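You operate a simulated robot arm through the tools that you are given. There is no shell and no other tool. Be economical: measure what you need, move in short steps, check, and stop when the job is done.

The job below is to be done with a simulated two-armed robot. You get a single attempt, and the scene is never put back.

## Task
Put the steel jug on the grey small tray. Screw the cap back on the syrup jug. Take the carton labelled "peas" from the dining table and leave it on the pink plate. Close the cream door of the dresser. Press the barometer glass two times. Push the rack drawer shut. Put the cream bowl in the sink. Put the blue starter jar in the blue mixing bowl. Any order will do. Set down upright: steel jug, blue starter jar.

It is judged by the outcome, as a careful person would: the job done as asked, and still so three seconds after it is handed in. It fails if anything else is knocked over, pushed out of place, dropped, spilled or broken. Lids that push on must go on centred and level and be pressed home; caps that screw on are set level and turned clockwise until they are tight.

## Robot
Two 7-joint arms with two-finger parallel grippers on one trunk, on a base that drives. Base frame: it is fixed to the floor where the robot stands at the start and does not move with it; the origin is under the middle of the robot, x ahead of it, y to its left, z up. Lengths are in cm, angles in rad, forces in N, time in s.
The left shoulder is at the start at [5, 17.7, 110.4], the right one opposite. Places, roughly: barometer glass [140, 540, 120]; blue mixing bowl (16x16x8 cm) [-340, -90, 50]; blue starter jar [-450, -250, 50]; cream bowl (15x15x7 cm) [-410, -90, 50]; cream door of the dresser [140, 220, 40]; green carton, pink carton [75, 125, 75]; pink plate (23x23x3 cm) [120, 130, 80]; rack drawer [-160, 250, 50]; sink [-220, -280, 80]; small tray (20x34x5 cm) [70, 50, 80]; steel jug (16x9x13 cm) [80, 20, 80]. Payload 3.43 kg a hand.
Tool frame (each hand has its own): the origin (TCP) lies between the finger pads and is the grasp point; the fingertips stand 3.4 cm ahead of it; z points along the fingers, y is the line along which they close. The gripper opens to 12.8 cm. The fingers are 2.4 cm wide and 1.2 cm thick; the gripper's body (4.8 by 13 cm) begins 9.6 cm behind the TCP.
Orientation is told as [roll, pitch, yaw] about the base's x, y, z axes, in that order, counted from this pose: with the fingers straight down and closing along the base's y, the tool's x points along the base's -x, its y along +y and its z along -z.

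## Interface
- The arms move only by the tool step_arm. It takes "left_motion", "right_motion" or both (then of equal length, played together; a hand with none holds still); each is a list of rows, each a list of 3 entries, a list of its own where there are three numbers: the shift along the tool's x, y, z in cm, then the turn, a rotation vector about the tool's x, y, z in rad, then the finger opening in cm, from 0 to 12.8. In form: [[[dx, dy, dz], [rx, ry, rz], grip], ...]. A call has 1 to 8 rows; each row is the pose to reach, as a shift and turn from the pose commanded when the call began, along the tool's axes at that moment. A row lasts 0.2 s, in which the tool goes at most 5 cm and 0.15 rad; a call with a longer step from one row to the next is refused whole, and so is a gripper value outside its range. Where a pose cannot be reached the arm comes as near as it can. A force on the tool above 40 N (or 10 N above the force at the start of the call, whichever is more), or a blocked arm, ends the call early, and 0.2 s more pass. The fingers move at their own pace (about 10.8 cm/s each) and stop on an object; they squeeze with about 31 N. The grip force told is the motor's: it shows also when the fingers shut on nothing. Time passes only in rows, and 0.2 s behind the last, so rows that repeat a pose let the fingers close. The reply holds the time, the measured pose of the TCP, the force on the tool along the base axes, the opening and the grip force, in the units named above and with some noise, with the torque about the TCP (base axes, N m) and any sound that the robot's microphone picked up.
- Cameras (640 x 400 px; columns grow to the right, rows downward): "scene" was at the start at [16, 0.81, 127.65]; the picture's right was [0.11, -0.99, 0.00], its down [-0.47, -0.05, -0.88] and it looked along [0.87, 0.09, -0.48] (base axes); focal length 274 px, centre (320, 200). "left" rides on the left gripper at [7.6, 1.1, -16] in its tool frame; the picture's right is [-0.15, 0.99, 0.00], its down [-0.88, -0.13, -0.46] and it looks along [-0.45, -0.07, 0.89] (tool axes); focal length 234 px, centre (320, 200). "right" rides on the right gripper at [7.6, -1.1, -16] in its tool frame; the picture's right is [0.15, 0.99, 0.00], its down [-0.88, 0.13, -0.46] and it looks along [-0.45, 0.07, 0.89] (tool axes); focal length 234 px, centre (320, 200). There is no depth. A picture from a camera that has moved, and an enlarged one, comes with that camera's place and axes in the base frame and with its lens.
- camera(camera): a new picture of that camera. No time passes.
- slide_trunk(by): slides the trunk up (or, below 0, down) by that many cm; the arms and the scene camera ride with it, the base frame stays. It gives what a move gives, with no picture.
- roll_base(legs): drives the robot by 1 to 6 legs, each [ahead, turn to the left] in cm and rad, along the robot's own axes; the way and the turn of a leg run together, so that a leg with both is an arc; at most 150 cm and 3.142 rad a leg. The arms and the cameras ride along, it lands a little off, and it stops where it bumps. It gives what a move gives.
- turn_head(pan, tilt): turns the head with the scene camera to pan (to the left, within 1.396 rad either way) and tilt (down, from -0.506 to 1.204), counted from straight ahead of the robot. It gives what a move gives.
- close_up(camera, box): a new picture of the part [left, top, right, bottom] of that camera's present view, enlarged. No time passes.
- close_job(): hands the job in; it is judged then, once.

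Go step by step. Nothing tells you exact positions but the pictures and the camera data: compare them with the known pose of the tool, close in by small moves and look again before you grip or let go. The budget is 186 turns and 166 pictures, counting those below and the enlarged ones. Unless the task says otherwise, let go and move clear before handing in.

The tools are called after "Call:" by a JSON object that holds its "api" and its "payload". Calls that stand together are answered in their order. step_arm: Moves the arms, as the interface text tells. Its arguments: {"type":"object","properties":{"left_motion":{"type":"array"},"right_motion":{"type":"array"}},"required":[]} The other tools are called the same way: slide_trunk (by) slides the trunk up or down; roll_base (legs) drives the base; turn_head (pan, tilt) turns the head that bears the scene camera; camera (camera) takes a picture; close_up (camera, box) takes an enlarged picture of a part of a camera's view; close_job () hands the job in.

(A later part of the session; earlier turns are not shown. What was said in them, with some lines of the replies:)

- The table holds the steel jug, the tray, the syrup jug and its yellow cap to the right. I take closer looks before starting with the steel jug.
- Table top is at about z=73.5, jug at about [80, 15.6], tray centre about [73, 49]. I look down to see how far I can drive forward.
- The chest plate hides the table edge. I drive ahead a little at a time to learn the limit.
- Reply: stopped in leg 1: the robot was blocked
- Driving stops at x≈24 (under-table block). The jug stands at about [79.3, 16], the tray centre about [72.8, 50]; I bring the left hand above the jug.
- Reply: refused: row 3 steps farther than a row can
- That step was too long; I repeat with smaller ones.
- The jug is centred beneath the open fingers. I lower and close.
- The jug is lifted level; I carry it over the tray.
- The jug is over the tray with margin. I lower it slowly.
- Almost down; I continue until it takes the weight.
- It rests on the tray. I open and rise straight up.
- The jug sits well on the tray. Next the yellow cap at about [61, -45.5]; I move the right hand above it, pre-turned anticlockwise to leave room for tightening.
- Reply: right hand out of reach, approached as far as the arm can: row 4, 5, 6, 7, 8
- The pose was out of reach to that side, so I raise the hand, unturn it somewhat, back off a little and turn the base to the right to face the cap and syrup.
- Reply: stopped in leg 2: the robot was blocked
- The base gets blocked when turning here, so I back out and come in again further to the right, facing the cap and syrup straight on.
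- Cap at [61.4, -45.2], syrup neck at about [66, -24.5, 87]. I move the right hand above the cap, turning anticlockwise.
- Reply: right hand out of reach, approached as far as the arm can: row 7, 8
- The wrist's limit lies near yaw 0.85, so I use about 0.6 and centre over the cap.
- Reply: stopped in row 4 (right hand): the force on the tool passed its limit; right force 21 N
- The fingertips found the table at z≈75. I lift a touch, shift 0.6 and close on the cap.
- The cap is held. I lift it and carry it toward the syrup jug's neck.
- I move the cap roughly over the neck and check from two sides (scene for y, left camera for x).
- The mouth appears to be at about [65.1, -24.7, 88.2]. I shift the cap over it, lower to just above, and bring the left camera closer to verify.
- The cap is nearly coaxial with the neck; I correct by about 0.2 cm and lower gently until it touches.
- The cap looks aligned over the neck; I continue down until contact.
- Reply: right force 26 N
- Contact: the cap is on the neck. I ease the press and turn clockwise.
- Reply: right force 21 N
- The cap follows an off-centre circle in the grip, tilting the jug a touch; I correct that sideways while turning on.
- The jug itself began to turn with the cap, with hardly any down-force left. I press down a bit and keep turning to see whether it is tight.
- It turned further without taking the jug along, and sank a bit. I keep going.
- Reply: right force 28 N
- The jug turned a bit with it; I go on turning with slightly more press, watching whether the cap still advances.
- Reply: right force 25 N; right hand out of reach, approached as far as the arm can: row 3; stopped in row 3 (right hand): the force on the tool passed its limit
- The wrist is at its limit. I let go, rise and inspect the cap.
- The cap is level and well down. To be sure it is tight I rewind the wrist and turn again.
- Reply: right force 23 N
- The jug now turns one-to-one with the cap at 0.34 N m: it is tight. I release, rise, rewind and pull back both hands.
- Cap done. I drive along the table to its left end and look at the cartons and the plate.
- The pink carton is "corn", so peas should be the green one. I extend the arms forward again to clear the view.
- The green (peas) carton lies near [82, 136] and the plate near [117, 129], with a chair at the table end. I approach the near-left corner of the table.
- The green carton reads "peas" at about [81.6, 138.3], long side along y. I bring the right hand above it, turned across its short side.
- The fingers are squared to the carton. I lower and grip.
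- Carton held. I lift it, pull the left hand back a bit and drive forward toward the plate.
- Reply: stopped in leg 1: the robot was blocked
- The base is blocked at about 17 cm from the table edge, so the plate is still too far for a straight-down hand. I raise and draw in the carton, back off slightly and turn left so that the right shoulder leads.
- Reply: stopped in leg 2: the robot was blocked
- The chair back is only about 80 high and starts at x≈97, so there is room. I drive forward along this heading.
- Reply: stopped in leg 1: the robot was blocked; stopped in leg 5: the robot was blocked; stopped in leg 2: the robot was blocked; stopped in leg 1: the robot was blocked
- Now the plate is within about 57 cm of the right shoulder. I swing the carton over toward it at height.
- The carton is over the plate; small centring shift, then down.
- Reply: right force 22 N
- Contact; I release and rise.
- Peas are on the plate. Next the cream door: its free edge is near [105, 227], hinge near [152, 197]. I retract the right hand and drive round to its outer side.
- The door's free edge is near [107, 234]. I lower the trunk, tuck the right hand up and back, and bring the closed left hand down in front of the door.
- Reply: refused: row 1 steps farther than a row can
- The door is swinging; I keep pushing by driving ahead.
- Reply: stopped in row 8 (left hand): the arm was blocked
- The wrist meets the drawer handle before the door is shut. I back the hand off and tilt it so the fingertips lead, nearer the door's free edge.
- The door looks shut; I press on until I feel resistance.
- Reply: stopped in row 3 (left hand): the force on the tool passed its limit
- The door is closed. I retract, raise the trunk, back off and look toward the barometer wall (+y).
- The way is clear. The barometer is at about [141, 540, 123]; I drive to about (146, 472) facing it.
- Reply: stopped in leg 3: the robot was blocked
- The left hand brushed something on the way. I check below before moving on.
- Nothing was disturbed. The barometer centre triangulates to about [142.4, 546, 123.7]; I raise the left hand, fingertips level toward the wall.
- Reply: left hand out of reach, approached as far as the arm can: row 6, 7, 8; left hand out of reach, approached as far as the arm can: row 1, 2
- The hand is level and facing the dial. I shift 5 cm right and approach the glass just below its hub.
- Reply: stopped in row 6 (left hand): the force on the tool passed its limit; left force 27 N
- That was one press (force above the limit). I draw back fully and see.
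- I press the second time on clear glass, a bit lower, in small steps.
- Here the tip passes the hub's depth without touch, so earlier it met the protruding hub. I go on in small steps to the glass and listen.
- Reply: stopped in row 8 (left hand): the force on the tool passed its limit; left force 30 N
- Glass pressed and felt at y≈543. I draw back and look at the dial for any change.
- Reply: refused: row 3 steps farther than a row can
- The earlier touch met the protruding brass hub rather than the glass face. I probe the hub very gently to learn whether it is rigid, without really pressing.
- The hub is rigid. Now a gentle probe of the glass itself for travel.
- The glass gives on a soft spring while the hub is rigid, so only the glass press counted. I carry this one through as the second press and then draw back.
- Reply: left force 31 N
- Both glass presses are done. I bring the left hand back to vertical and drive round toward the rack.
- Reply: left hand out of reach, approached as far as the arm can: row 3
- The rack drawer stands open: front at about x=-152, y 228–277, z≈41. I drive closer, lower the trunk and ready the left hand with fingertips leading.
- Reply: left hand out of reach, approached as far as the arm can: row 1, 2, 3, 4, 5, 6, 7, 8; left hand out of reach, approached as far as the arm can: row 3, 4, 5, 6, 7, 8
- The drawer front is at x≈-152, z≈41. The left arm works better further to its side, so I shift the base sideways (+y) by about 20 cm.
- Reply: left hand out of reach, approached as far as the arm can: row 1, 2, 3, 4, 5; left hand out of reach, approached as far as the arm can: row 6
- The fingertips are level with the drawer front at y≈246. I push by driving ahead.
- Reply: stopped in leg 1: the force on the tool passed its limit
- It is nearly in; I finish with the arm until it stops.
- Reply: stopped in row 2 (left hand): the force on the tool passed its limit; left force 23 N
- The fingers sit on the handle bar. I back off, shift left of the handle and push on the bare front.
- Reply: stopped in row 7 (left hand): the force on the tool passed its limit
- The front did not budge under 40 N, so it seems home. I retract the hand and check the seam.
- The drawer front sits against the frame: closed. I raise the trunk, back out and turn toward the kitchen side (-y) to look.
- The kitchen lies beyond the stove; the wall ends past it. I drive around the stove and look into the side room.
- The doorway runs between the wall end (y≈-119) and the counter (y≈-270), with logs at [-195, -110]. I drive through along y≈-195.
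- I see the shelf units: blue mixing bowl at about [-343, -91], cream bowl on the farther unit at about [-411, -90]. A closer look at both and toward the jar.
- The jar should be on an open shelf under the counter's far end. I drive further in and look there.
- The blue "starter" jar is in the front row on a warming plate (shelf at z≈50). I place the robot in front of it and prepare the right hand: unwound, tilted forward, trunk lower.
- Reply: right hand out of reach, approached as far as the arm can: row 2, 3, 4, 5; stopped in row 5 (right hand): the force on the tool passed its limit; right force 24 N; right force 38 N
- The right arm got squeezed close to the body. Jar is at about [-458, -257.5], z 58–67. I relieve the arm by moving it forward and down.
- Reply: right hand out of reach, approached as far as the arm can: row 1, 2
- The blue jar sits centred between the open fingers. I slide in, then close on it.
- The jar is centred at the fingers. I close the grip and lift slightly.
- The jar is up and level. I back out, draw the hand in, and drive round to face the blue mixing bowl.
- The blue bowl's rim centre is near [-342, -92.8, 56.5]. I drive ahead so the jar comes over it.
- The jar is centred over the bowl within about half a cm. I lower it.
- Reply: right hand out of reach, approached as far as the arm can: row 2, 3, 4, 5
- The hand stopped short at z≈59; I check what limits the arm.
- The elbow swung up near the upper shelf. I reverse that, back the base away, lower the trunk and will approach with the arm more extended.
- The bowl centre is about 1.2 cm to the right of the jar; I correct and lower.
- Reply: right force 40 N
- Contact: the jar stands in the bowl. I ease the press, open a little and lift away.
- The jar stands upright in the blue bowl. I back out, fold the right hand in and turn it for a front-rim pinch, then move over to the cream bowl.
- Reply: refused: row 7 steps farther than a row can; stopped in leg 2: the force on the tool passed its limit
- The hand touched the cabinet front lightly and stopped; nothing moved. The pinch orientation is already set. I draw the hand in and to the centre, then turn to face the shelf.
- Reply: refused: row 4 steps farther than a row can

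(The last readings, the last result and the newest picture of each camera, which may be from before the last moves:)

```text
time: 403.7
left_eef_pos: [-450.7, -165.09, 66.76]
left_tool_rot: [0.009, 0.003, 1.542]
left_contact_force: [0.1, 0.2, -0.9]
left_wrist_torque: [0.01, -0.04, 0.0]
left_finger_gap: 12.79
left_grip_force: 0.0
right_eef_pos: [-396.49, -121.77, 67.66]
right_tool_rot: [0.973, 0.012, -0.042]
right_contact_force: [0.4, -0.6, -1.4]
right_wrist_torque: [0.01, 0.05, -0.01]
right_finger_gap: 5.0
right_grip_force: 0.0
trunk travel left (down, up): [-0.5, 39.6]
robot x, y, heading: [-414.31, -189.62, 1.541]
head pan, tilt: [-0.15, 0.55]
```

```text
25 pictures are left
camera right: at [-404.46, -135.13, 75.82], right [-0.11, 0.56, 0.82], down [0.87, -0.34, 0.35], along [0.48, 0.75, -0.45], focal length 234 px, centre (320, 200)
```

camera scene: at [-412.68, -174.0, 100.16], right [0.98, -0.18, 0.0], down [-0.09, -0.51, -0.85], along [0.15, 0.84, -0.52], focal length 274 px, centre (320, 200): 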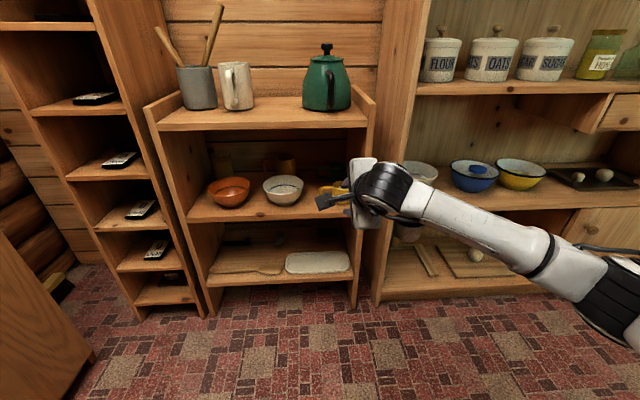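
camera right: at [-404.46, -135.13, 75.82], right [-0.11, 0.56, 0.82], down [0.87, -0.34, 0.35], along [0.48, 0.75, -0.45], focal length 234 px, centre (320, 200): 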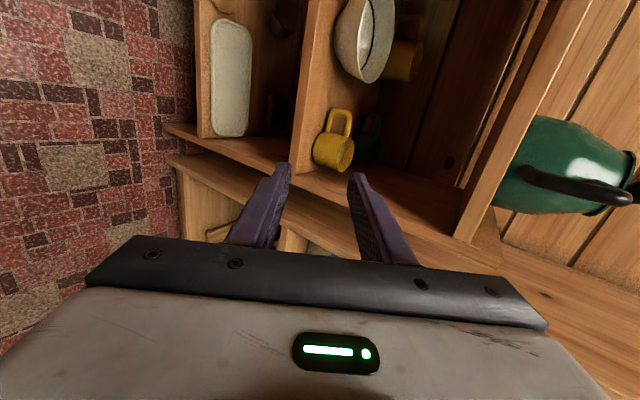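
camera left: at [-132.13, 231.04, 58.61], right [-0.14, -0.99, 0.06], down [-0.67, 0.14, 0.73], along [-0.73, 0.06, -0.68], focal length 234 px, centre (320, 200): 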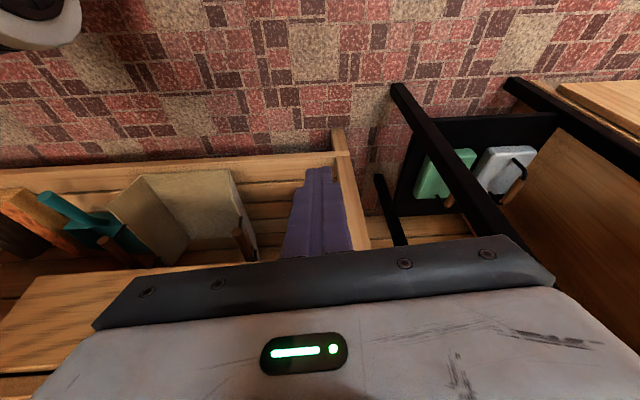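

The cream bowl's rim centre is near [-410, -93.5, 56]. I draw the hand in and left, reduce the tilt, then drive up to just before the bowl.

Call:
{"api": "step_arm", "payload": {"right_motion": [[[2.8, -1.8, -2.65], [0.09, 0, 0], 5], [[5.6, -3.6, -5.3], [0.18, 0, 0], 5], [[8.4, -5.4, -7.9], [0.28, 0, 0], 5], [[11.2, -7.2, -10.6], [0.37, 0, 0], 5], [[14, -9, -13.2], [0.47, 0, 0], 5], [[14, -9, -13.2], [0.47, 0, 0], 5]]}}

Call:
{"api": "roll_base", "payload": {"legs": [[27, 0]]}}

Call:
{"api": "camera", "payload": {"camera": "right"}}

Call:
{"api": "camera", "payload": {"camera": "scene"}}

```text
time: 405.1
left_eef_pos: [-450.7, -165.01, 66.71]
left_tool_rot: [0.009, 0.004, 1.543]
left_contact_force: [-0.4, -0.9, 0.0]
left_wrist_torque: [-0.03, -0.03, 0.0]
left_finger_gap: 12.79
left_grip_force: 0.0
right_eef_pos: [-411.23, -137.04, 67.6]
right_tool_rot: [0.501, 0.013, -0.044]
right_contact_force: [0.6, 0.6, 1.0]
right_wrist_torque: [-0.01, -0.01, 0.0]
right_finger_gap: 4.98
right_grip_force: 0.0
trunk travel left (down, up): [-0.5, 39.6]
robot x, y, heading: [-414.37, -189.74, 1.543]
head pan, tilt: [-0.15, 0.55]
```

```text
time: 407.1
left_eef_pos: [-450.02, -137.83, 66.79]
left_tool_rot: [0.009, 0.003, 1.546]
left_contact_force: [-0.1, 0.1, 0.8]
left_wrist_torque: [0.02, 0.0, -0.03]
left_finger_gap: 12.79
left_grip_force: 0.1
right_eef_pos: [-410.72, -109.7, 67.56]
right_tool_rot: [0.503, 0.015, -0.041]
right_contact_force: [0.5, -0.3, 0.2]
right_wrist_torque: [0.02, -0.03, -0.03]
right_finger_gap: 5.0
right_grip_force: 0.0
trunk travel left (down, up): [-0.5, 39.6]
robot x, y, heading: [-413.71, -162.36, 1.542]
head pan, tilt: [-0.15, 0.55]
```

```text
24 pictures are left
camera right: at [-418.32, -117.88, 81.23], right [-0.1, 0.87, 0.48], down [0.88, -0.14, 0.45], along [0.46, 0.47, -0.75], focal length 234 px, centre (320, 200)
```

right: 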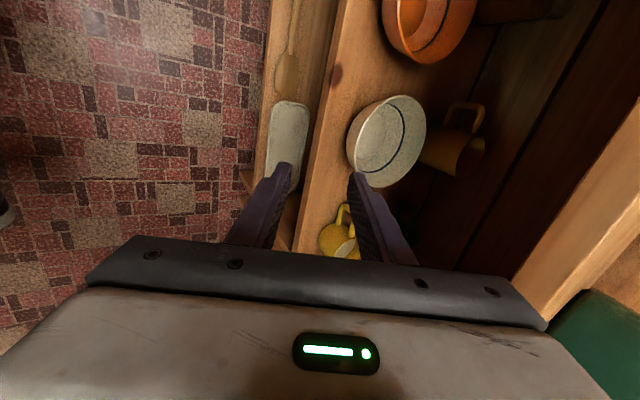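

```text
23 pictures are left
camera scene: at [-412.02, -146.69, 100.17], right [0.98, -0.17, 0.0], down [-0.09, -0.51, -0.85], along [0.15, 0.84, -0.52], focal length 274 px, centre (320, 200)
```

scene: 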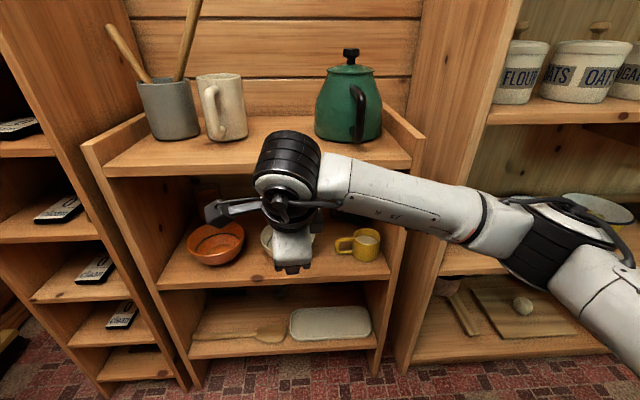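

The front rim is near [-410.5, -98.7, 56]. I bring the fingers astride it.

Call:
{"api": "step_arm", "payload": {"right_motion": [[[0, 2.2, 2.9], [0, 0, 0], 5], [[0, 4.34, 5.86], [0, 0, 0], 5], [[0, 4.34, 9], [0, 0, 0], 5], [[0, 4.34, 11], [0, 0, 0], 5], [[0, 4.34, 11], [0, 0, 0], 5]]}}

Call:
{"api": "camera", "payload": {"camera": "right"}}

```text
time: 408.3
left_eef_pos: [-450.09, -137.84, 66.77]
left_tool_rot: [0.008, 0.004, 1.548]
left_contact_force: [-0.8, -0.7, 0.6]
left_wrist_torque: [-0.02, 0.0, -0.01]
left_finger_gap: 12.81
left_grip_force: 0.0
right_eef_pos: [-410.39, -100.56, 60.15]
right_tool_rot: [0.503, 0.013, -0.04]
right_contact_force: [0.2, -0.2, -0.1]
right_wrist_torque: [-0.01, 0.0, -0.02]
right_finger_gap: 5.0
right_grip_force: 0.0
trunk travel left (down, up): [-0.5, 39.6]
robot x, y, heading: [-413.82, -162.57, 1.552]
head pan, tilt: [-0.15, 0.55]
```

```text
22 pictures are left
camera right: at [-418.07, -108.82, 73.66], right [-0.11, 0.87, 0.48], down [0.88, -0.14, 0.45], along [0.46, 0.47, -0.75], focal length 234 px, centre (320, 200)
```

right: 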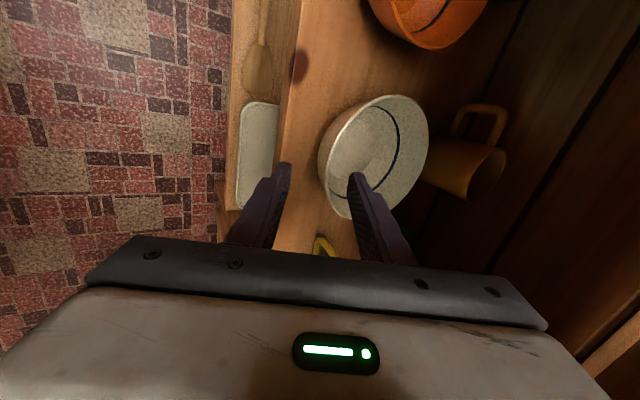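

The fingers straddle the front rim. I go down and close.

Call:
{"api": "step_arm", "payload": {"right_motion": [[[0.5, 0, 1.6], [0, 0, 0], 5], [[1, 0, 3.2], [0, 0, 0], 5], [[1, 0, 4.6], [0, 0, 0], 5], [[1, 0, 4.6], [0, 0, 0], 3], [[1, 0, 4.6], [0, 0, 0], 1.5], [[1, 0, 4.6], [0, 0, 0], 0], [[1, 0, 4.6], [0, 0, 0], 0]]}}

Call:
{"api": "camera", "payload": {"camera": "right"}}

```text
time: 409.9
left_eef_pos: [-450.01, -137.87, 66.82]
left_tool_rot: [0.011, 0.004, 1.547]
left_contact_force: [-0.6, -0.1, 0.0]
left_wrist_torque: [0.02, -0.04, 0.04]
left_finger_gap: 12.81
left_grip_force: 0.0
right_eef_pos: [-411.29, -98.38, 56.03]
right_tool_rot: [0.502, 0.016, -0.04]
right_contact_force: [0.1, 0.5, 1.0]
right_wrist_torque: [-0.03, 0.02, -0.03]
right_finger_gap: 0.93
right_grip_force: 30.8
trunk travel left (down, up): [-0.5, 39.6]
robot x, y, heading: [-413.57, -162.4, 1.55]
head pan, tilt: [-0.15, 0.55]
```

```text
21 pictures are left
camera right: at [-419.0, -106.49, 69.62], right [-0.1, 0.87, 0.48], down [0.88, -0.14, 0.45], along [0.46, 0.47, -0.75], focal length 234 px, centre (320, 200)
```

right: 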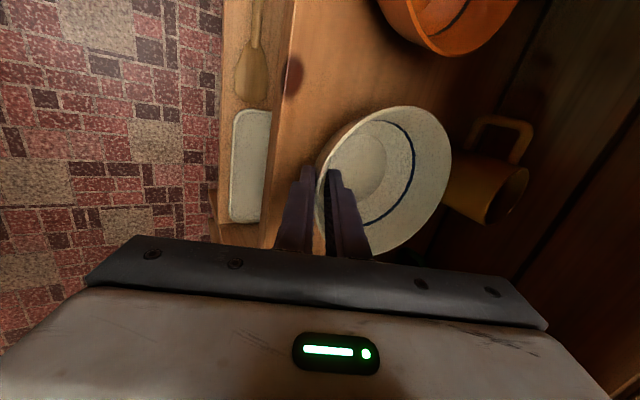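

The rim is gripped. I lift the bowl a little and back out of the shelf.

Call:
{"api": "step_arm", "payload": {"right_motion": [[[0, 0.48, -0.88], [0, 0, 0], 0], [[0, 0.96, -1.76], [0, 0, 0], 0], [[0, 1.7, -3.1], [0, 0, 0], 0]]}}

Call:
{"api": "roll_base", "payload": {"legs": [[-28, 0]]}}

Call:
{"api": "camera", "payload": {"camera": "scene"}}

```text
time: 410.7
left_eef_pos: [-450.07, -137.72, 66.75]
left_tool_rot: [0.009, 0.002, 1.548]
left_contact_force: [0.0, -0.1, -0.4]
left_wrist_torque: [-0.02, -0.01, 0.01]
left_finger_gap: 12.83
left_grip_force: 0.0
right_eef_pos: [-411.05, -98.35, 59.57]
right_tool_rot: [0.499, 0.012, -0.041]
right_contact_force: [-0.3, -0.3, -2.7]
right_wrist_torque: [-0.23, 0.02, 0.01]
right_finger_gap: 0.93
right_grip_force: 31.7
trunk travel left (down, up): [-0.5, 39.6]
robot x, y, heading: [-413.73, -162.14, 1.545]
head pan, tilt: [-0.15, 0.55]
```

```text
time: 412.6
left_eef_pos: [-450.73, -165.53, 66.77]
left_tool_rot: [0.009, 0.004, 1.543]
left_contact_force: [-0.6, -0.7, 0.4]
left_wrist_torque: [-0.03, 0.01, -0.01]
left_finger_gap: 12.77
left_grip_force: 0.1
right_eef_pos: [-411.76, -125.87, 59.6]
right_tool_rot: [0.5, 0.012, -0.041]
right_contact_force: [0.1, 0.2, -3.0]
right_wrist_torque: [-0.24, 0.05, 0.0]
right_finger_gap: 0.89
right_grip_force: 30.9
trunk travel left (down, up): [-0.5, 39.6]
robot x, y, heading: [-414.43, -189.88, 1.548]
head pan, tilt: [-0.15, 0.55]
```

```text
20 pictures are left
camera scene: at [-412.69, -174.35, 100.16], right [0.98, -0.17, 0.0], down [-0.09, -0.51, -0.85], along [0.15, 0.84, -0.52], focal length 274 px, centre (320, 200)
```

scene: 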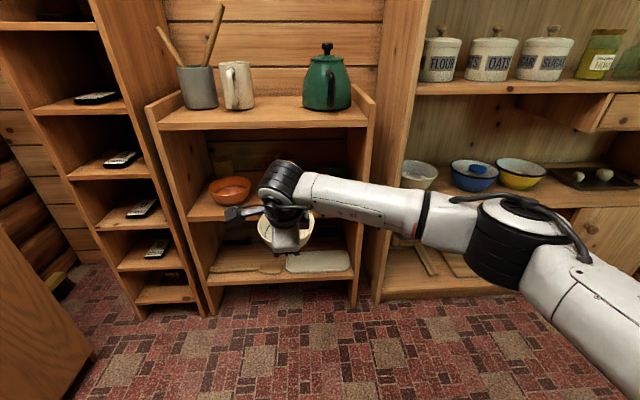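

Bowl out safely. I raise the trunk and drive to the sink, facing it.

Call:
{"api": "slide_trunk", "payload": {"by": 39}}

Call:
{"api": "roll_base", "payload": {"legs": [[0, -1.55], [98, 0], [98, 0], [0, -1.57]]}}

Call:
{"api": "turn_head", "payload": {"pan": 0.0, "tilt": 0.6}}

Call:
{"api": "camera", "payload": {"camera": "scene"}}

```text
time: 416.4
left_eef_pos: [-450.74, -165.31, 105.72]
left_tool_rot: [0.009, 0.005, 1.544]
left_contact_force: [0.2, 0.5, -0.3]
left_wrist_torque: [-0.01, 0.0, -0.02]
left_finger_gap: 12.81
left_grip_force: 0.1
right_eef_pos: [-411.77, -126.02, 98.61]
right_tool_rot: [0.502, 0.014, -0.041]
right_contact_force: [-1.1, -0.2, -3.0]
right_wrist_torque: [-0.23, 0.02, 0.01]
right_finger_gap: 0.92
right_grip_force: 31.0
trunk travel left (down, up): [-39.5, 0.6]
robot x, y, heading: [-414.26, -189.73, 1.549]
head pan, tilt: [-0.15, 0.55]
```

```text
time: 433.9
left_eef_pos: [-180.91, -219.01, 105.78]
left_tool_rot: [0.009, 0.004, -1.587]
left_contact_force: [0.5, 0.2, -0.5]
left_wrist_torque: [0.01, -0.02, 0.0]
left_finger_gap: 12.8
left_grip_force: 0.0
right_eef_pos: [-219.76, -258.78, 98.61]
right_tool_rot: [0.501, 0.015, 3.109]
right_contact_force: [0.6, 0.1, -3.1]
right_wrist_torque: [0.2, -0.02, 0.0]
right_finger_gap: 0.9
right_grip_force: 31.0
trunk travel left (down, up): [-39.5, 0.6]
robot x, y, heading: [-217.23, -194.71, -1.59]
head pan, tilt: [-0.15, 0.55]
```

```text
time: 434.6
left_eef_pos: [-180.98, -219.1, 105.89]
left_tool_rot: [0.008, 0.003, -1.589]
left_contact_force: [-0.6, 0.0, 0.3]
left_wrist_torque: [0.01, 0.01, -0.03]
left_finger_gap: 12.81
left_grip_force: 0.1
right_eef_pos: [-219.54, -258.86, 98.45]
right_tool_rot: [0.5, 0.014, 3.108]
right_contact_force: [0.1, -0.8, -3.6]
right_wrist_torque: [0.21, -0.01, -0.05]
right_finger_gap: 0.9
right_grip_force: 30.6
trunk travel left (down, up): [-39.5, 0.6]
robot x, y, heading: [-217.36, -194.72, -1.588]
head pan, tilt: [0.0, 0.6]
```

```text
19 pictures are left
camera scene: at [-217.84, -210.77, 138.71], right [-1.0, 0.02, 0.0], down [0.01, 0.56, -0.82], along [-0.01, -0.82, -0.57], focal length 274 px, centre (320, 200)
```

scene: 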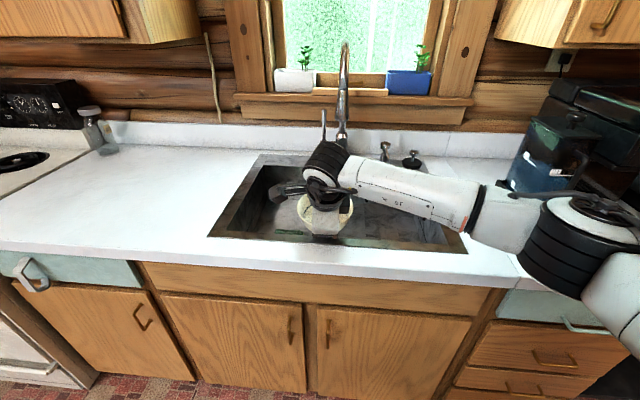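

The sink opening spans about x -190…-260, y -261…-308. I look with the wrist camera at the basin.

Call:
{"api": "camera", "payload": {"camera": "right"}}

Call:
{"api": "close_up", "payload": {"camera": "scene", "box": [190, 130, 490, 280]}}

```text
18 pictures are left
camera right: at [-211.97, -250.34, 112.21], right [0.11, -0.87, 0.48], down [-0.88, 0.13, 0.45], along [-0.46, -0.47, -0.76], focal length 234 px, centre (320, 200)
```

right: 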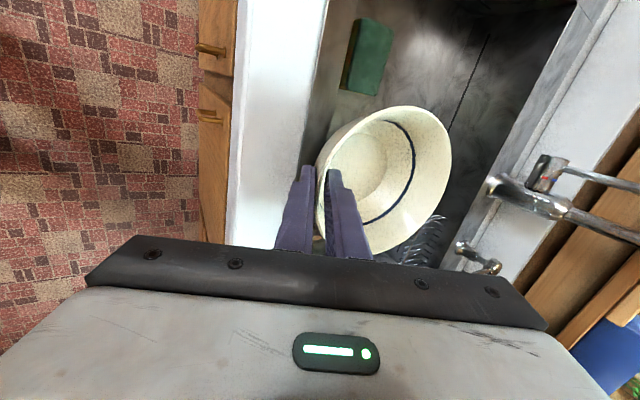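

```text
2.13 times, centred on (340, 205) of scene
camera zoom: at [-217.84, -210.77, 138.71], right [-1.0, 0.02, 0.0], down [0.01, 0.56, -0.82], along [-0.01, -0.82, -0.57], focal length 584 px, centre (277, 189)
```

zoom: 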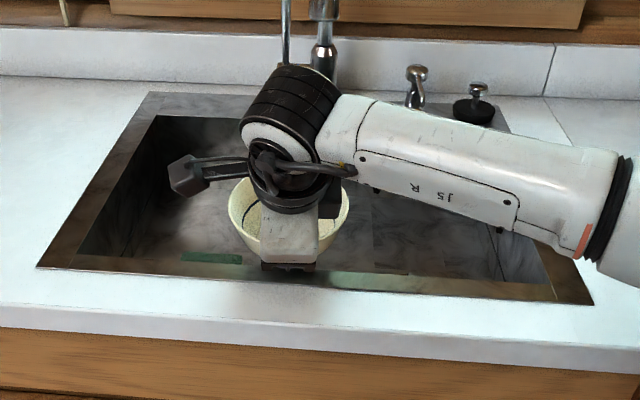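

The basin is a single bowl with a sponge at about [-208, -280]. I bring the bowl over the free area near x=-232.

Call:
{"api": "roll_base", "payload": {"legs": [[19, 0]]}}

Call:
{"api": "step_arm", "payload": {"right_motion": [[[-4, 0, 0], [0, 0, 0], 0], [[-8, 0, 0], [0, 0, 0], 0], [[-12.4, 0, 0], [0, 0, 0], 0], [[-12.4, 0, 0], [0, 0, 0], 0]]}}

Call:
{"api": "camera", "payload": {"camera": "right"}}

Call:
{"api": "camera", "payload": {"camera": "scene"}}

```text
time: 436.1
left_eef_pos: [-181.32, -237.95, 105.76]
left_tool_rot: [0.009, 0.006, -1.587]
left_contact_force: [-0.7, -0.6, 0.3]
left_wrist_torque: [0.01, -0.03, 0.01]
left_finger_gap: 12.81
left_grip_force: 0.1
right_eef_pos: [-219.94, -277.89, 98.51]
right_tool_rot: [0.499, 0.014, 3.11]
right_contact_force: [-0.4, -0.5, -3.1]
right_wrist_torque: [0.21, 0.01, 0.01]
right_finger_gap: 0.9
right_grip_force: 31.4
trunk travel left (down, up): [-39.5, 0.6]
robot x, y, heading: [-217.78, -213.34, -1.587]
head pan, tilt: [0.0, 0.6]
```

```text
time: 437.1
left_eef_pos: [-181.25, -238.06, 105.76]
left_tool_rot: [0.009, 0.002, -1.588]
left_contact_force: [0.0, -0.6, -0.3]
left_wrist_torque: [-0.01, 0.02, 0.01]
left_finger_gap: 12.79
left_grip_force: 0.1
right_eef_pos: [-232.19, -277.14, 98.52]
right_tool_rot: [0.5, 0.013, 3.111]
right_contact_force: [-0.4, -0.3, -3.2]
right_wrist_torque: [0.2, 0.01, 0.0]
right_finger_gap: 0.91
right_grip_force: 30.6
trunk travel left (down, up): [-39.5, 0.6]
robot x, y, heading: [-218.08, -213.51, -1.585]
head pan, tilt: [0.0, 0.6]
```

```text
16 pictures are left
camera right: at [-224.52, -268.6, 112.07], right [0.11, -0.87, 0.48], down [-0.88, 0.13, 0.45], along [-0.46, -0.47, -0.76], focal length 234 px, centre (320, 200)
```

right: 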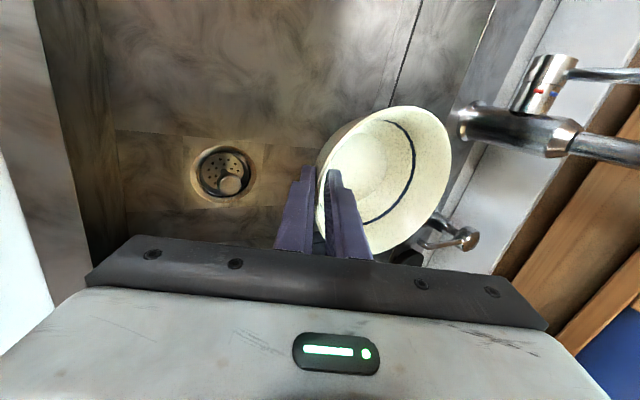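

```text
15 pictures are left
camera scene: at [-218.06, -229.68, 138.7], right [-1.0, 0.02, 0.0], down [0.01, 0.57, -0.82], along [-0.01, -0.82, -0.57], focal length 274 px, centre (320, 200)
```

scene: 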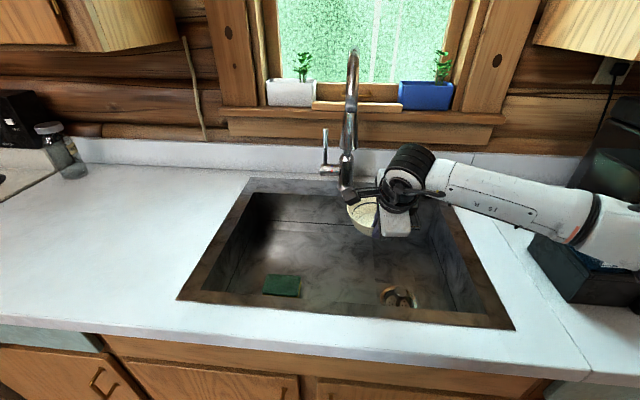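

The bowl hangs over the clear middle of the basin (drain and sponge in front). I lower it.

Call:
{"api": "step_arm", "payload": {"right_motion": [[[0, -1.9, 3.5], [0, 0, 0], 0], [[0, -3.8, 7], [0, 0, 0], 0], [[0, -5, 9.2], [0, 0, 0], 0], [[0, -5.5, 10.1], [0, 0, 0], 0]]}}

Call:
{"api": "step_arm", "payload": {"right_motion": [[[0, -0.24, 0.44], [0, 0, 0], 0], [[0, -0.48, 0.88], [0, 0, 0], 0], [[0, -0.72, 1.32], [0, 0, 0], 0], [[0, -0.96, 1.76], [0, 0, 0], 0], [[0, -1.2, 2.2], [0, 0, 0], 0]]}}

Call:
{"api": "close_up", "payload": {"camera": "scene", "box": [170, 140, 530, 340]}}

```text
time: 438.1
left_eef_pos: [-181.26, -238.01, 105.78]
left_tool_rot: [0.01, 0.002, -1.589]
left_contact_force: [0.6, -0.6, -0.4]
left_wrist_torque: [0.01, 0.0, -0.01]
left_finger_gap: 12.78
left_grip_force: 0.1
right_eef_pos: [-232.04, -277.29, 87.18]
right_tool_rot: [0.502, 0.014, 3.109]
right_contact_force: [0.3, 0.1, -3.3]
right_wrist_torque: [0.21, -0.03, -0.03]
right_finger_gap: 0.87
right_grip_force: 31.3
trunk travel left (down, up): [-39.5, 0.6]
robot x, y, heading: [-217.38, -213.81, -1.584]
head pan, tilt: [0.0, 0.6]
```

```text
time: 439.3
left_eef_pos: [-181.32, -237.91, 105.63]
left_tool_rot: [0.007, 0.004, -1.589]
left_contact_force: [0.8, -0.1, -0.3]
left_wrist_torque: [0.03, 0.03, -0.03]
left_finger_gap: 12.81
left_grip_force: 0.0
right_eef_pos: [-231.99, -277.42, 84.57]
right_tool_rot: [0.5, 0.014, 3.11]
right_contact_force: [0.4, -0.3, -2.8]
right_wrist_torque: [0.21, 0.02, 0.0]
right_finger_gap: 0.89
right_grip_force: 30.8
trunk travel left (down, up): [-39.5, 0.6]
robot x, y, heading: [-217.86, -213.33, -1.589]
head pan, tilt: [0.0, 0.6]
```

```text
1.78 times, centred on (350, 240) of scene
camera zoom: at [-218.14, -229.68, 138.71], right [-1.0, 0.02, 0.0], down [0.01, 0.57, -0.82], along [-0.01, -0.82, -0.57], focal length 487 px, centre (267, 129)
```

zoom: 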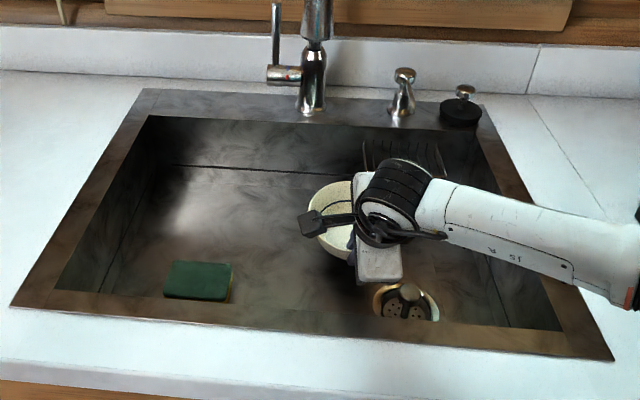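

Call:
{"api": "step_arm", "payload": {"right_motion": [[[0, -0.24, 0.44], [0, 0, 0], 0], [[0, -0.48, 0.88], [0, 0, 0], 0], [[0, -0.72, 1.32], [0, 0, 0], 0], [[0, -0.96, 1.76], [0, 0, 0], 0], [[0, -1.2, 2.2], [0, 0, 0], 0], [[0, -1.44, 2.64], [0, 0, 0], 0]]}}

```text
time: 440.7
left_eef_pos: [-181.15, -237.73, 105.91]
left_tool_rot: [0.008, -0.001, -1.588]
left_contact_force: [0.4, -0.3, 0.2]
left_wrist_torque: [-0.02, 0.01, 0.01]
left_finger_gap: 12.81
left_grip_force: 0.0
right_eef_pos: [-232.11, -277.38, 82.02]
right_tool_rot: [0.509, 0.015, 3.111]
right_contact_force: [-3.9, 7.3, 21.8]
right_wrist_torque: [-0.02, 0.22, -0.1]
right_finger_gap: 0.9
right_grip_force: 30.3
trunk travel left (down, up): [-39.5, 0.6]
robot x, y, heading: [-217.7, -213.36, -1.586]
head pan, tilt: [0.0, 0.6]
```

Contact with the basin floor. I ease, open and withdraw upward.

Call:
{"api": "step_arm", "payload": {"right_motion": [[[0, 0.1, -0.2], [0, 0, 0], 0.9], [[0, 0.1, -0.2], [0, 0, 0], 2.5], [[0, 0.1, -0.2], [0, 0, 0], 4], [[0, 0.1, -0.2], [0, 0, 0], 4], [[0, 0.1, -3.5], [0, 0, 0], 4], [[0, 0.1, -7.5], [0, 0, 0], 4], [[0, 0.1, -11.5], [0, 0, 0], 4], [[0, 0.1, -16], [0, 0, 0], 4]]}}

Call:
{"api": "step_arm", "payload": {"right_motion": [[[0, 0, -4.5], [0, 0, 0], 4], [[0, 0, -9], [0, 0, 0], 4], [[0, 0, -11], [0, 0, 0], 4]]}}

Call:
{"api": "camera", "payload": {"camera": "scene"}}

```text
time: 442.5
left_eef_pos: [-181.31, -237.88, 105.7]
left_tool_rot: [0.01, 0.004, -1.589]
left_contact_force: [1.4, -0.5, -0.9]
left_wrist_torque: [0.01, 0.01, 0.0]
left_finger_gap: 12.79
left_grip_force: 0.0
right_eef_pos: [-231.93, -269.86, 95.56]
right_tool_rot: [0.501, 0.012, 3.108]
right_contact_force: [-0.1, 0.5, 0.5]
right_wrist_torque: [-0.01, -0.01, 0.03]
right_finger_gap: 3.97
right_grip_force: 0.1
trunk travel left (down, up): [-39.5, 0.6]
robot x, y, heading: [-217.99, -213.56, -1.591]
head pan, tilt: [0.0, 0.6]
```

```text
time: 443.3
left_eef_pos: [-181.37, -237.83, 105.67]
left_tool_rot: [0.008, 0.004, -1.587]
left_contact_force: [-0.6, 0.8, -0.3]
left_wrist_torque: [0.02, 0.0, -0.02]
left_finger_gap: 12.8
left_grip_force: 0.0
right_eef_pos: [-231.76, -264.41, 105.25]
right_tool_rot: [0.499, 0.015, 3.108]
right_contact_force: [-0.2, 1.0, 0.1]
right_wrist_torque: [-0.01, 0.01, 0.0]
right_finger_gap: 4.02
right_grip_force: 0.0
trunk travel left (down, up): [-39.5, 0.6]
robot x, y, heading: [-217.74, -213.63, -1.586]
head pan, tilt: [0.0, 0.6]
```

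```text
13 pictures are left
camera scene: at [-218.13, -229.61, 138.71], right [-1.0, 0.02, 0.0], down [0.01, 0.56, -0.83], along [-0.01, -0.83, -0.56], focal length 274 px, centre (320, 200)
```

scene: 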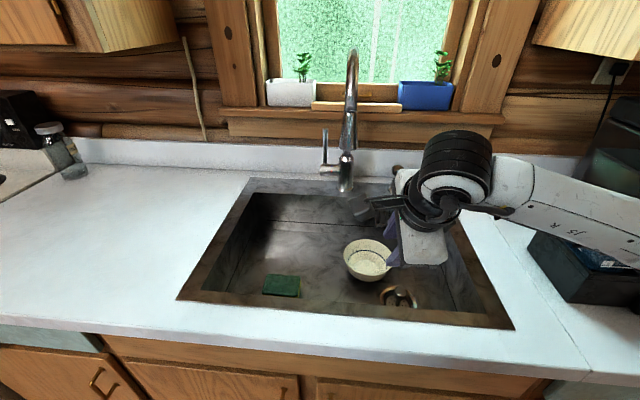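

The cream bowl stands in the sink. I back clear and finish.

Call:
{"api": "roll_base", "payload": {"legs": [[-25, 0]]}}

Call:
{"api": "camera", "payload": {"camera": "scene"}}

```text
time: 445.1
left_eef_pos: [-180.96, -212.66, 105.85]
left_tool_rot: [0.009, 0.003, -1.593]
left_contact_force: [0.1, 0.4, -0.9]
left_wrist_torque: [-0.07, 0.03, 0.03]
left_finger_gap: 12.81
left_grip_force: 0.0
right_eef_pos: [-231.46, -239.03, 105.16]
right_tool_rot: [0.501, 0.014, 3.105]
right_contact_force: [0.4, 0.3, 0.9]
right_wrist_torque: [-0.02, -0.02, -0.02]
right_finger_gap: 3.99
right_grip_force: 0.1
trunk travel left (down, up): [-39.5, 0.6]
robot x, y, heading: [-217.1, -187.91, -1.588]
head pan, tilt: [0.0, 0.6]
```

```text
12 pictures are left
camera scene: at [-217.74, -204.18, 138.72], right [-1.0, 0.02, 0.0], down [0.01, 0.56, -0.83], along [-0.02, -0.83, -0.56], focal length 274 px, centre (320, 200)
```

scene: 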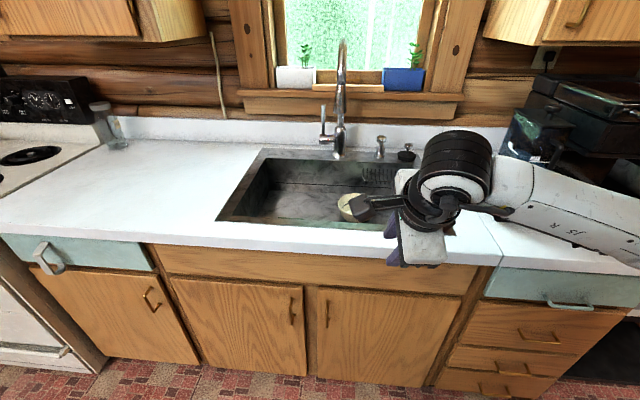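

All eight parts of the job have been carried out and both hands are clear, so I hand it in.

Call:
{"api": "close_job", "payload": {}}

```text
The job is handed in.
```

I carried out all eight tasks and handed the job in, but three points are less certain than the rest.

- **Barometer:** my first press landed on the rigid brass hub, not the glass. I then pressed the glass itself twice. If the hub touch counts, the total is three.
- **Rack drawer:** it would not move further under about 40 N and its front sits against the frame. I take it as fully shut but did not look at it again from a distance.
- **Syrup cap:** it is level, and I turned it clockwise until the jug itself turned with it, at about 0.34 N m. The jug's handle now points a different way than before.

The steel jug is upright on the grey tray, and the peas carton is on the pink plate. The cream door is shut and the cream bowl is in the sink. The blue starter jar stands upright in the blue mixing bowl.

The base and hands touched furniture lightly a few times. I saw nothing knocked over, spilled or out of place.
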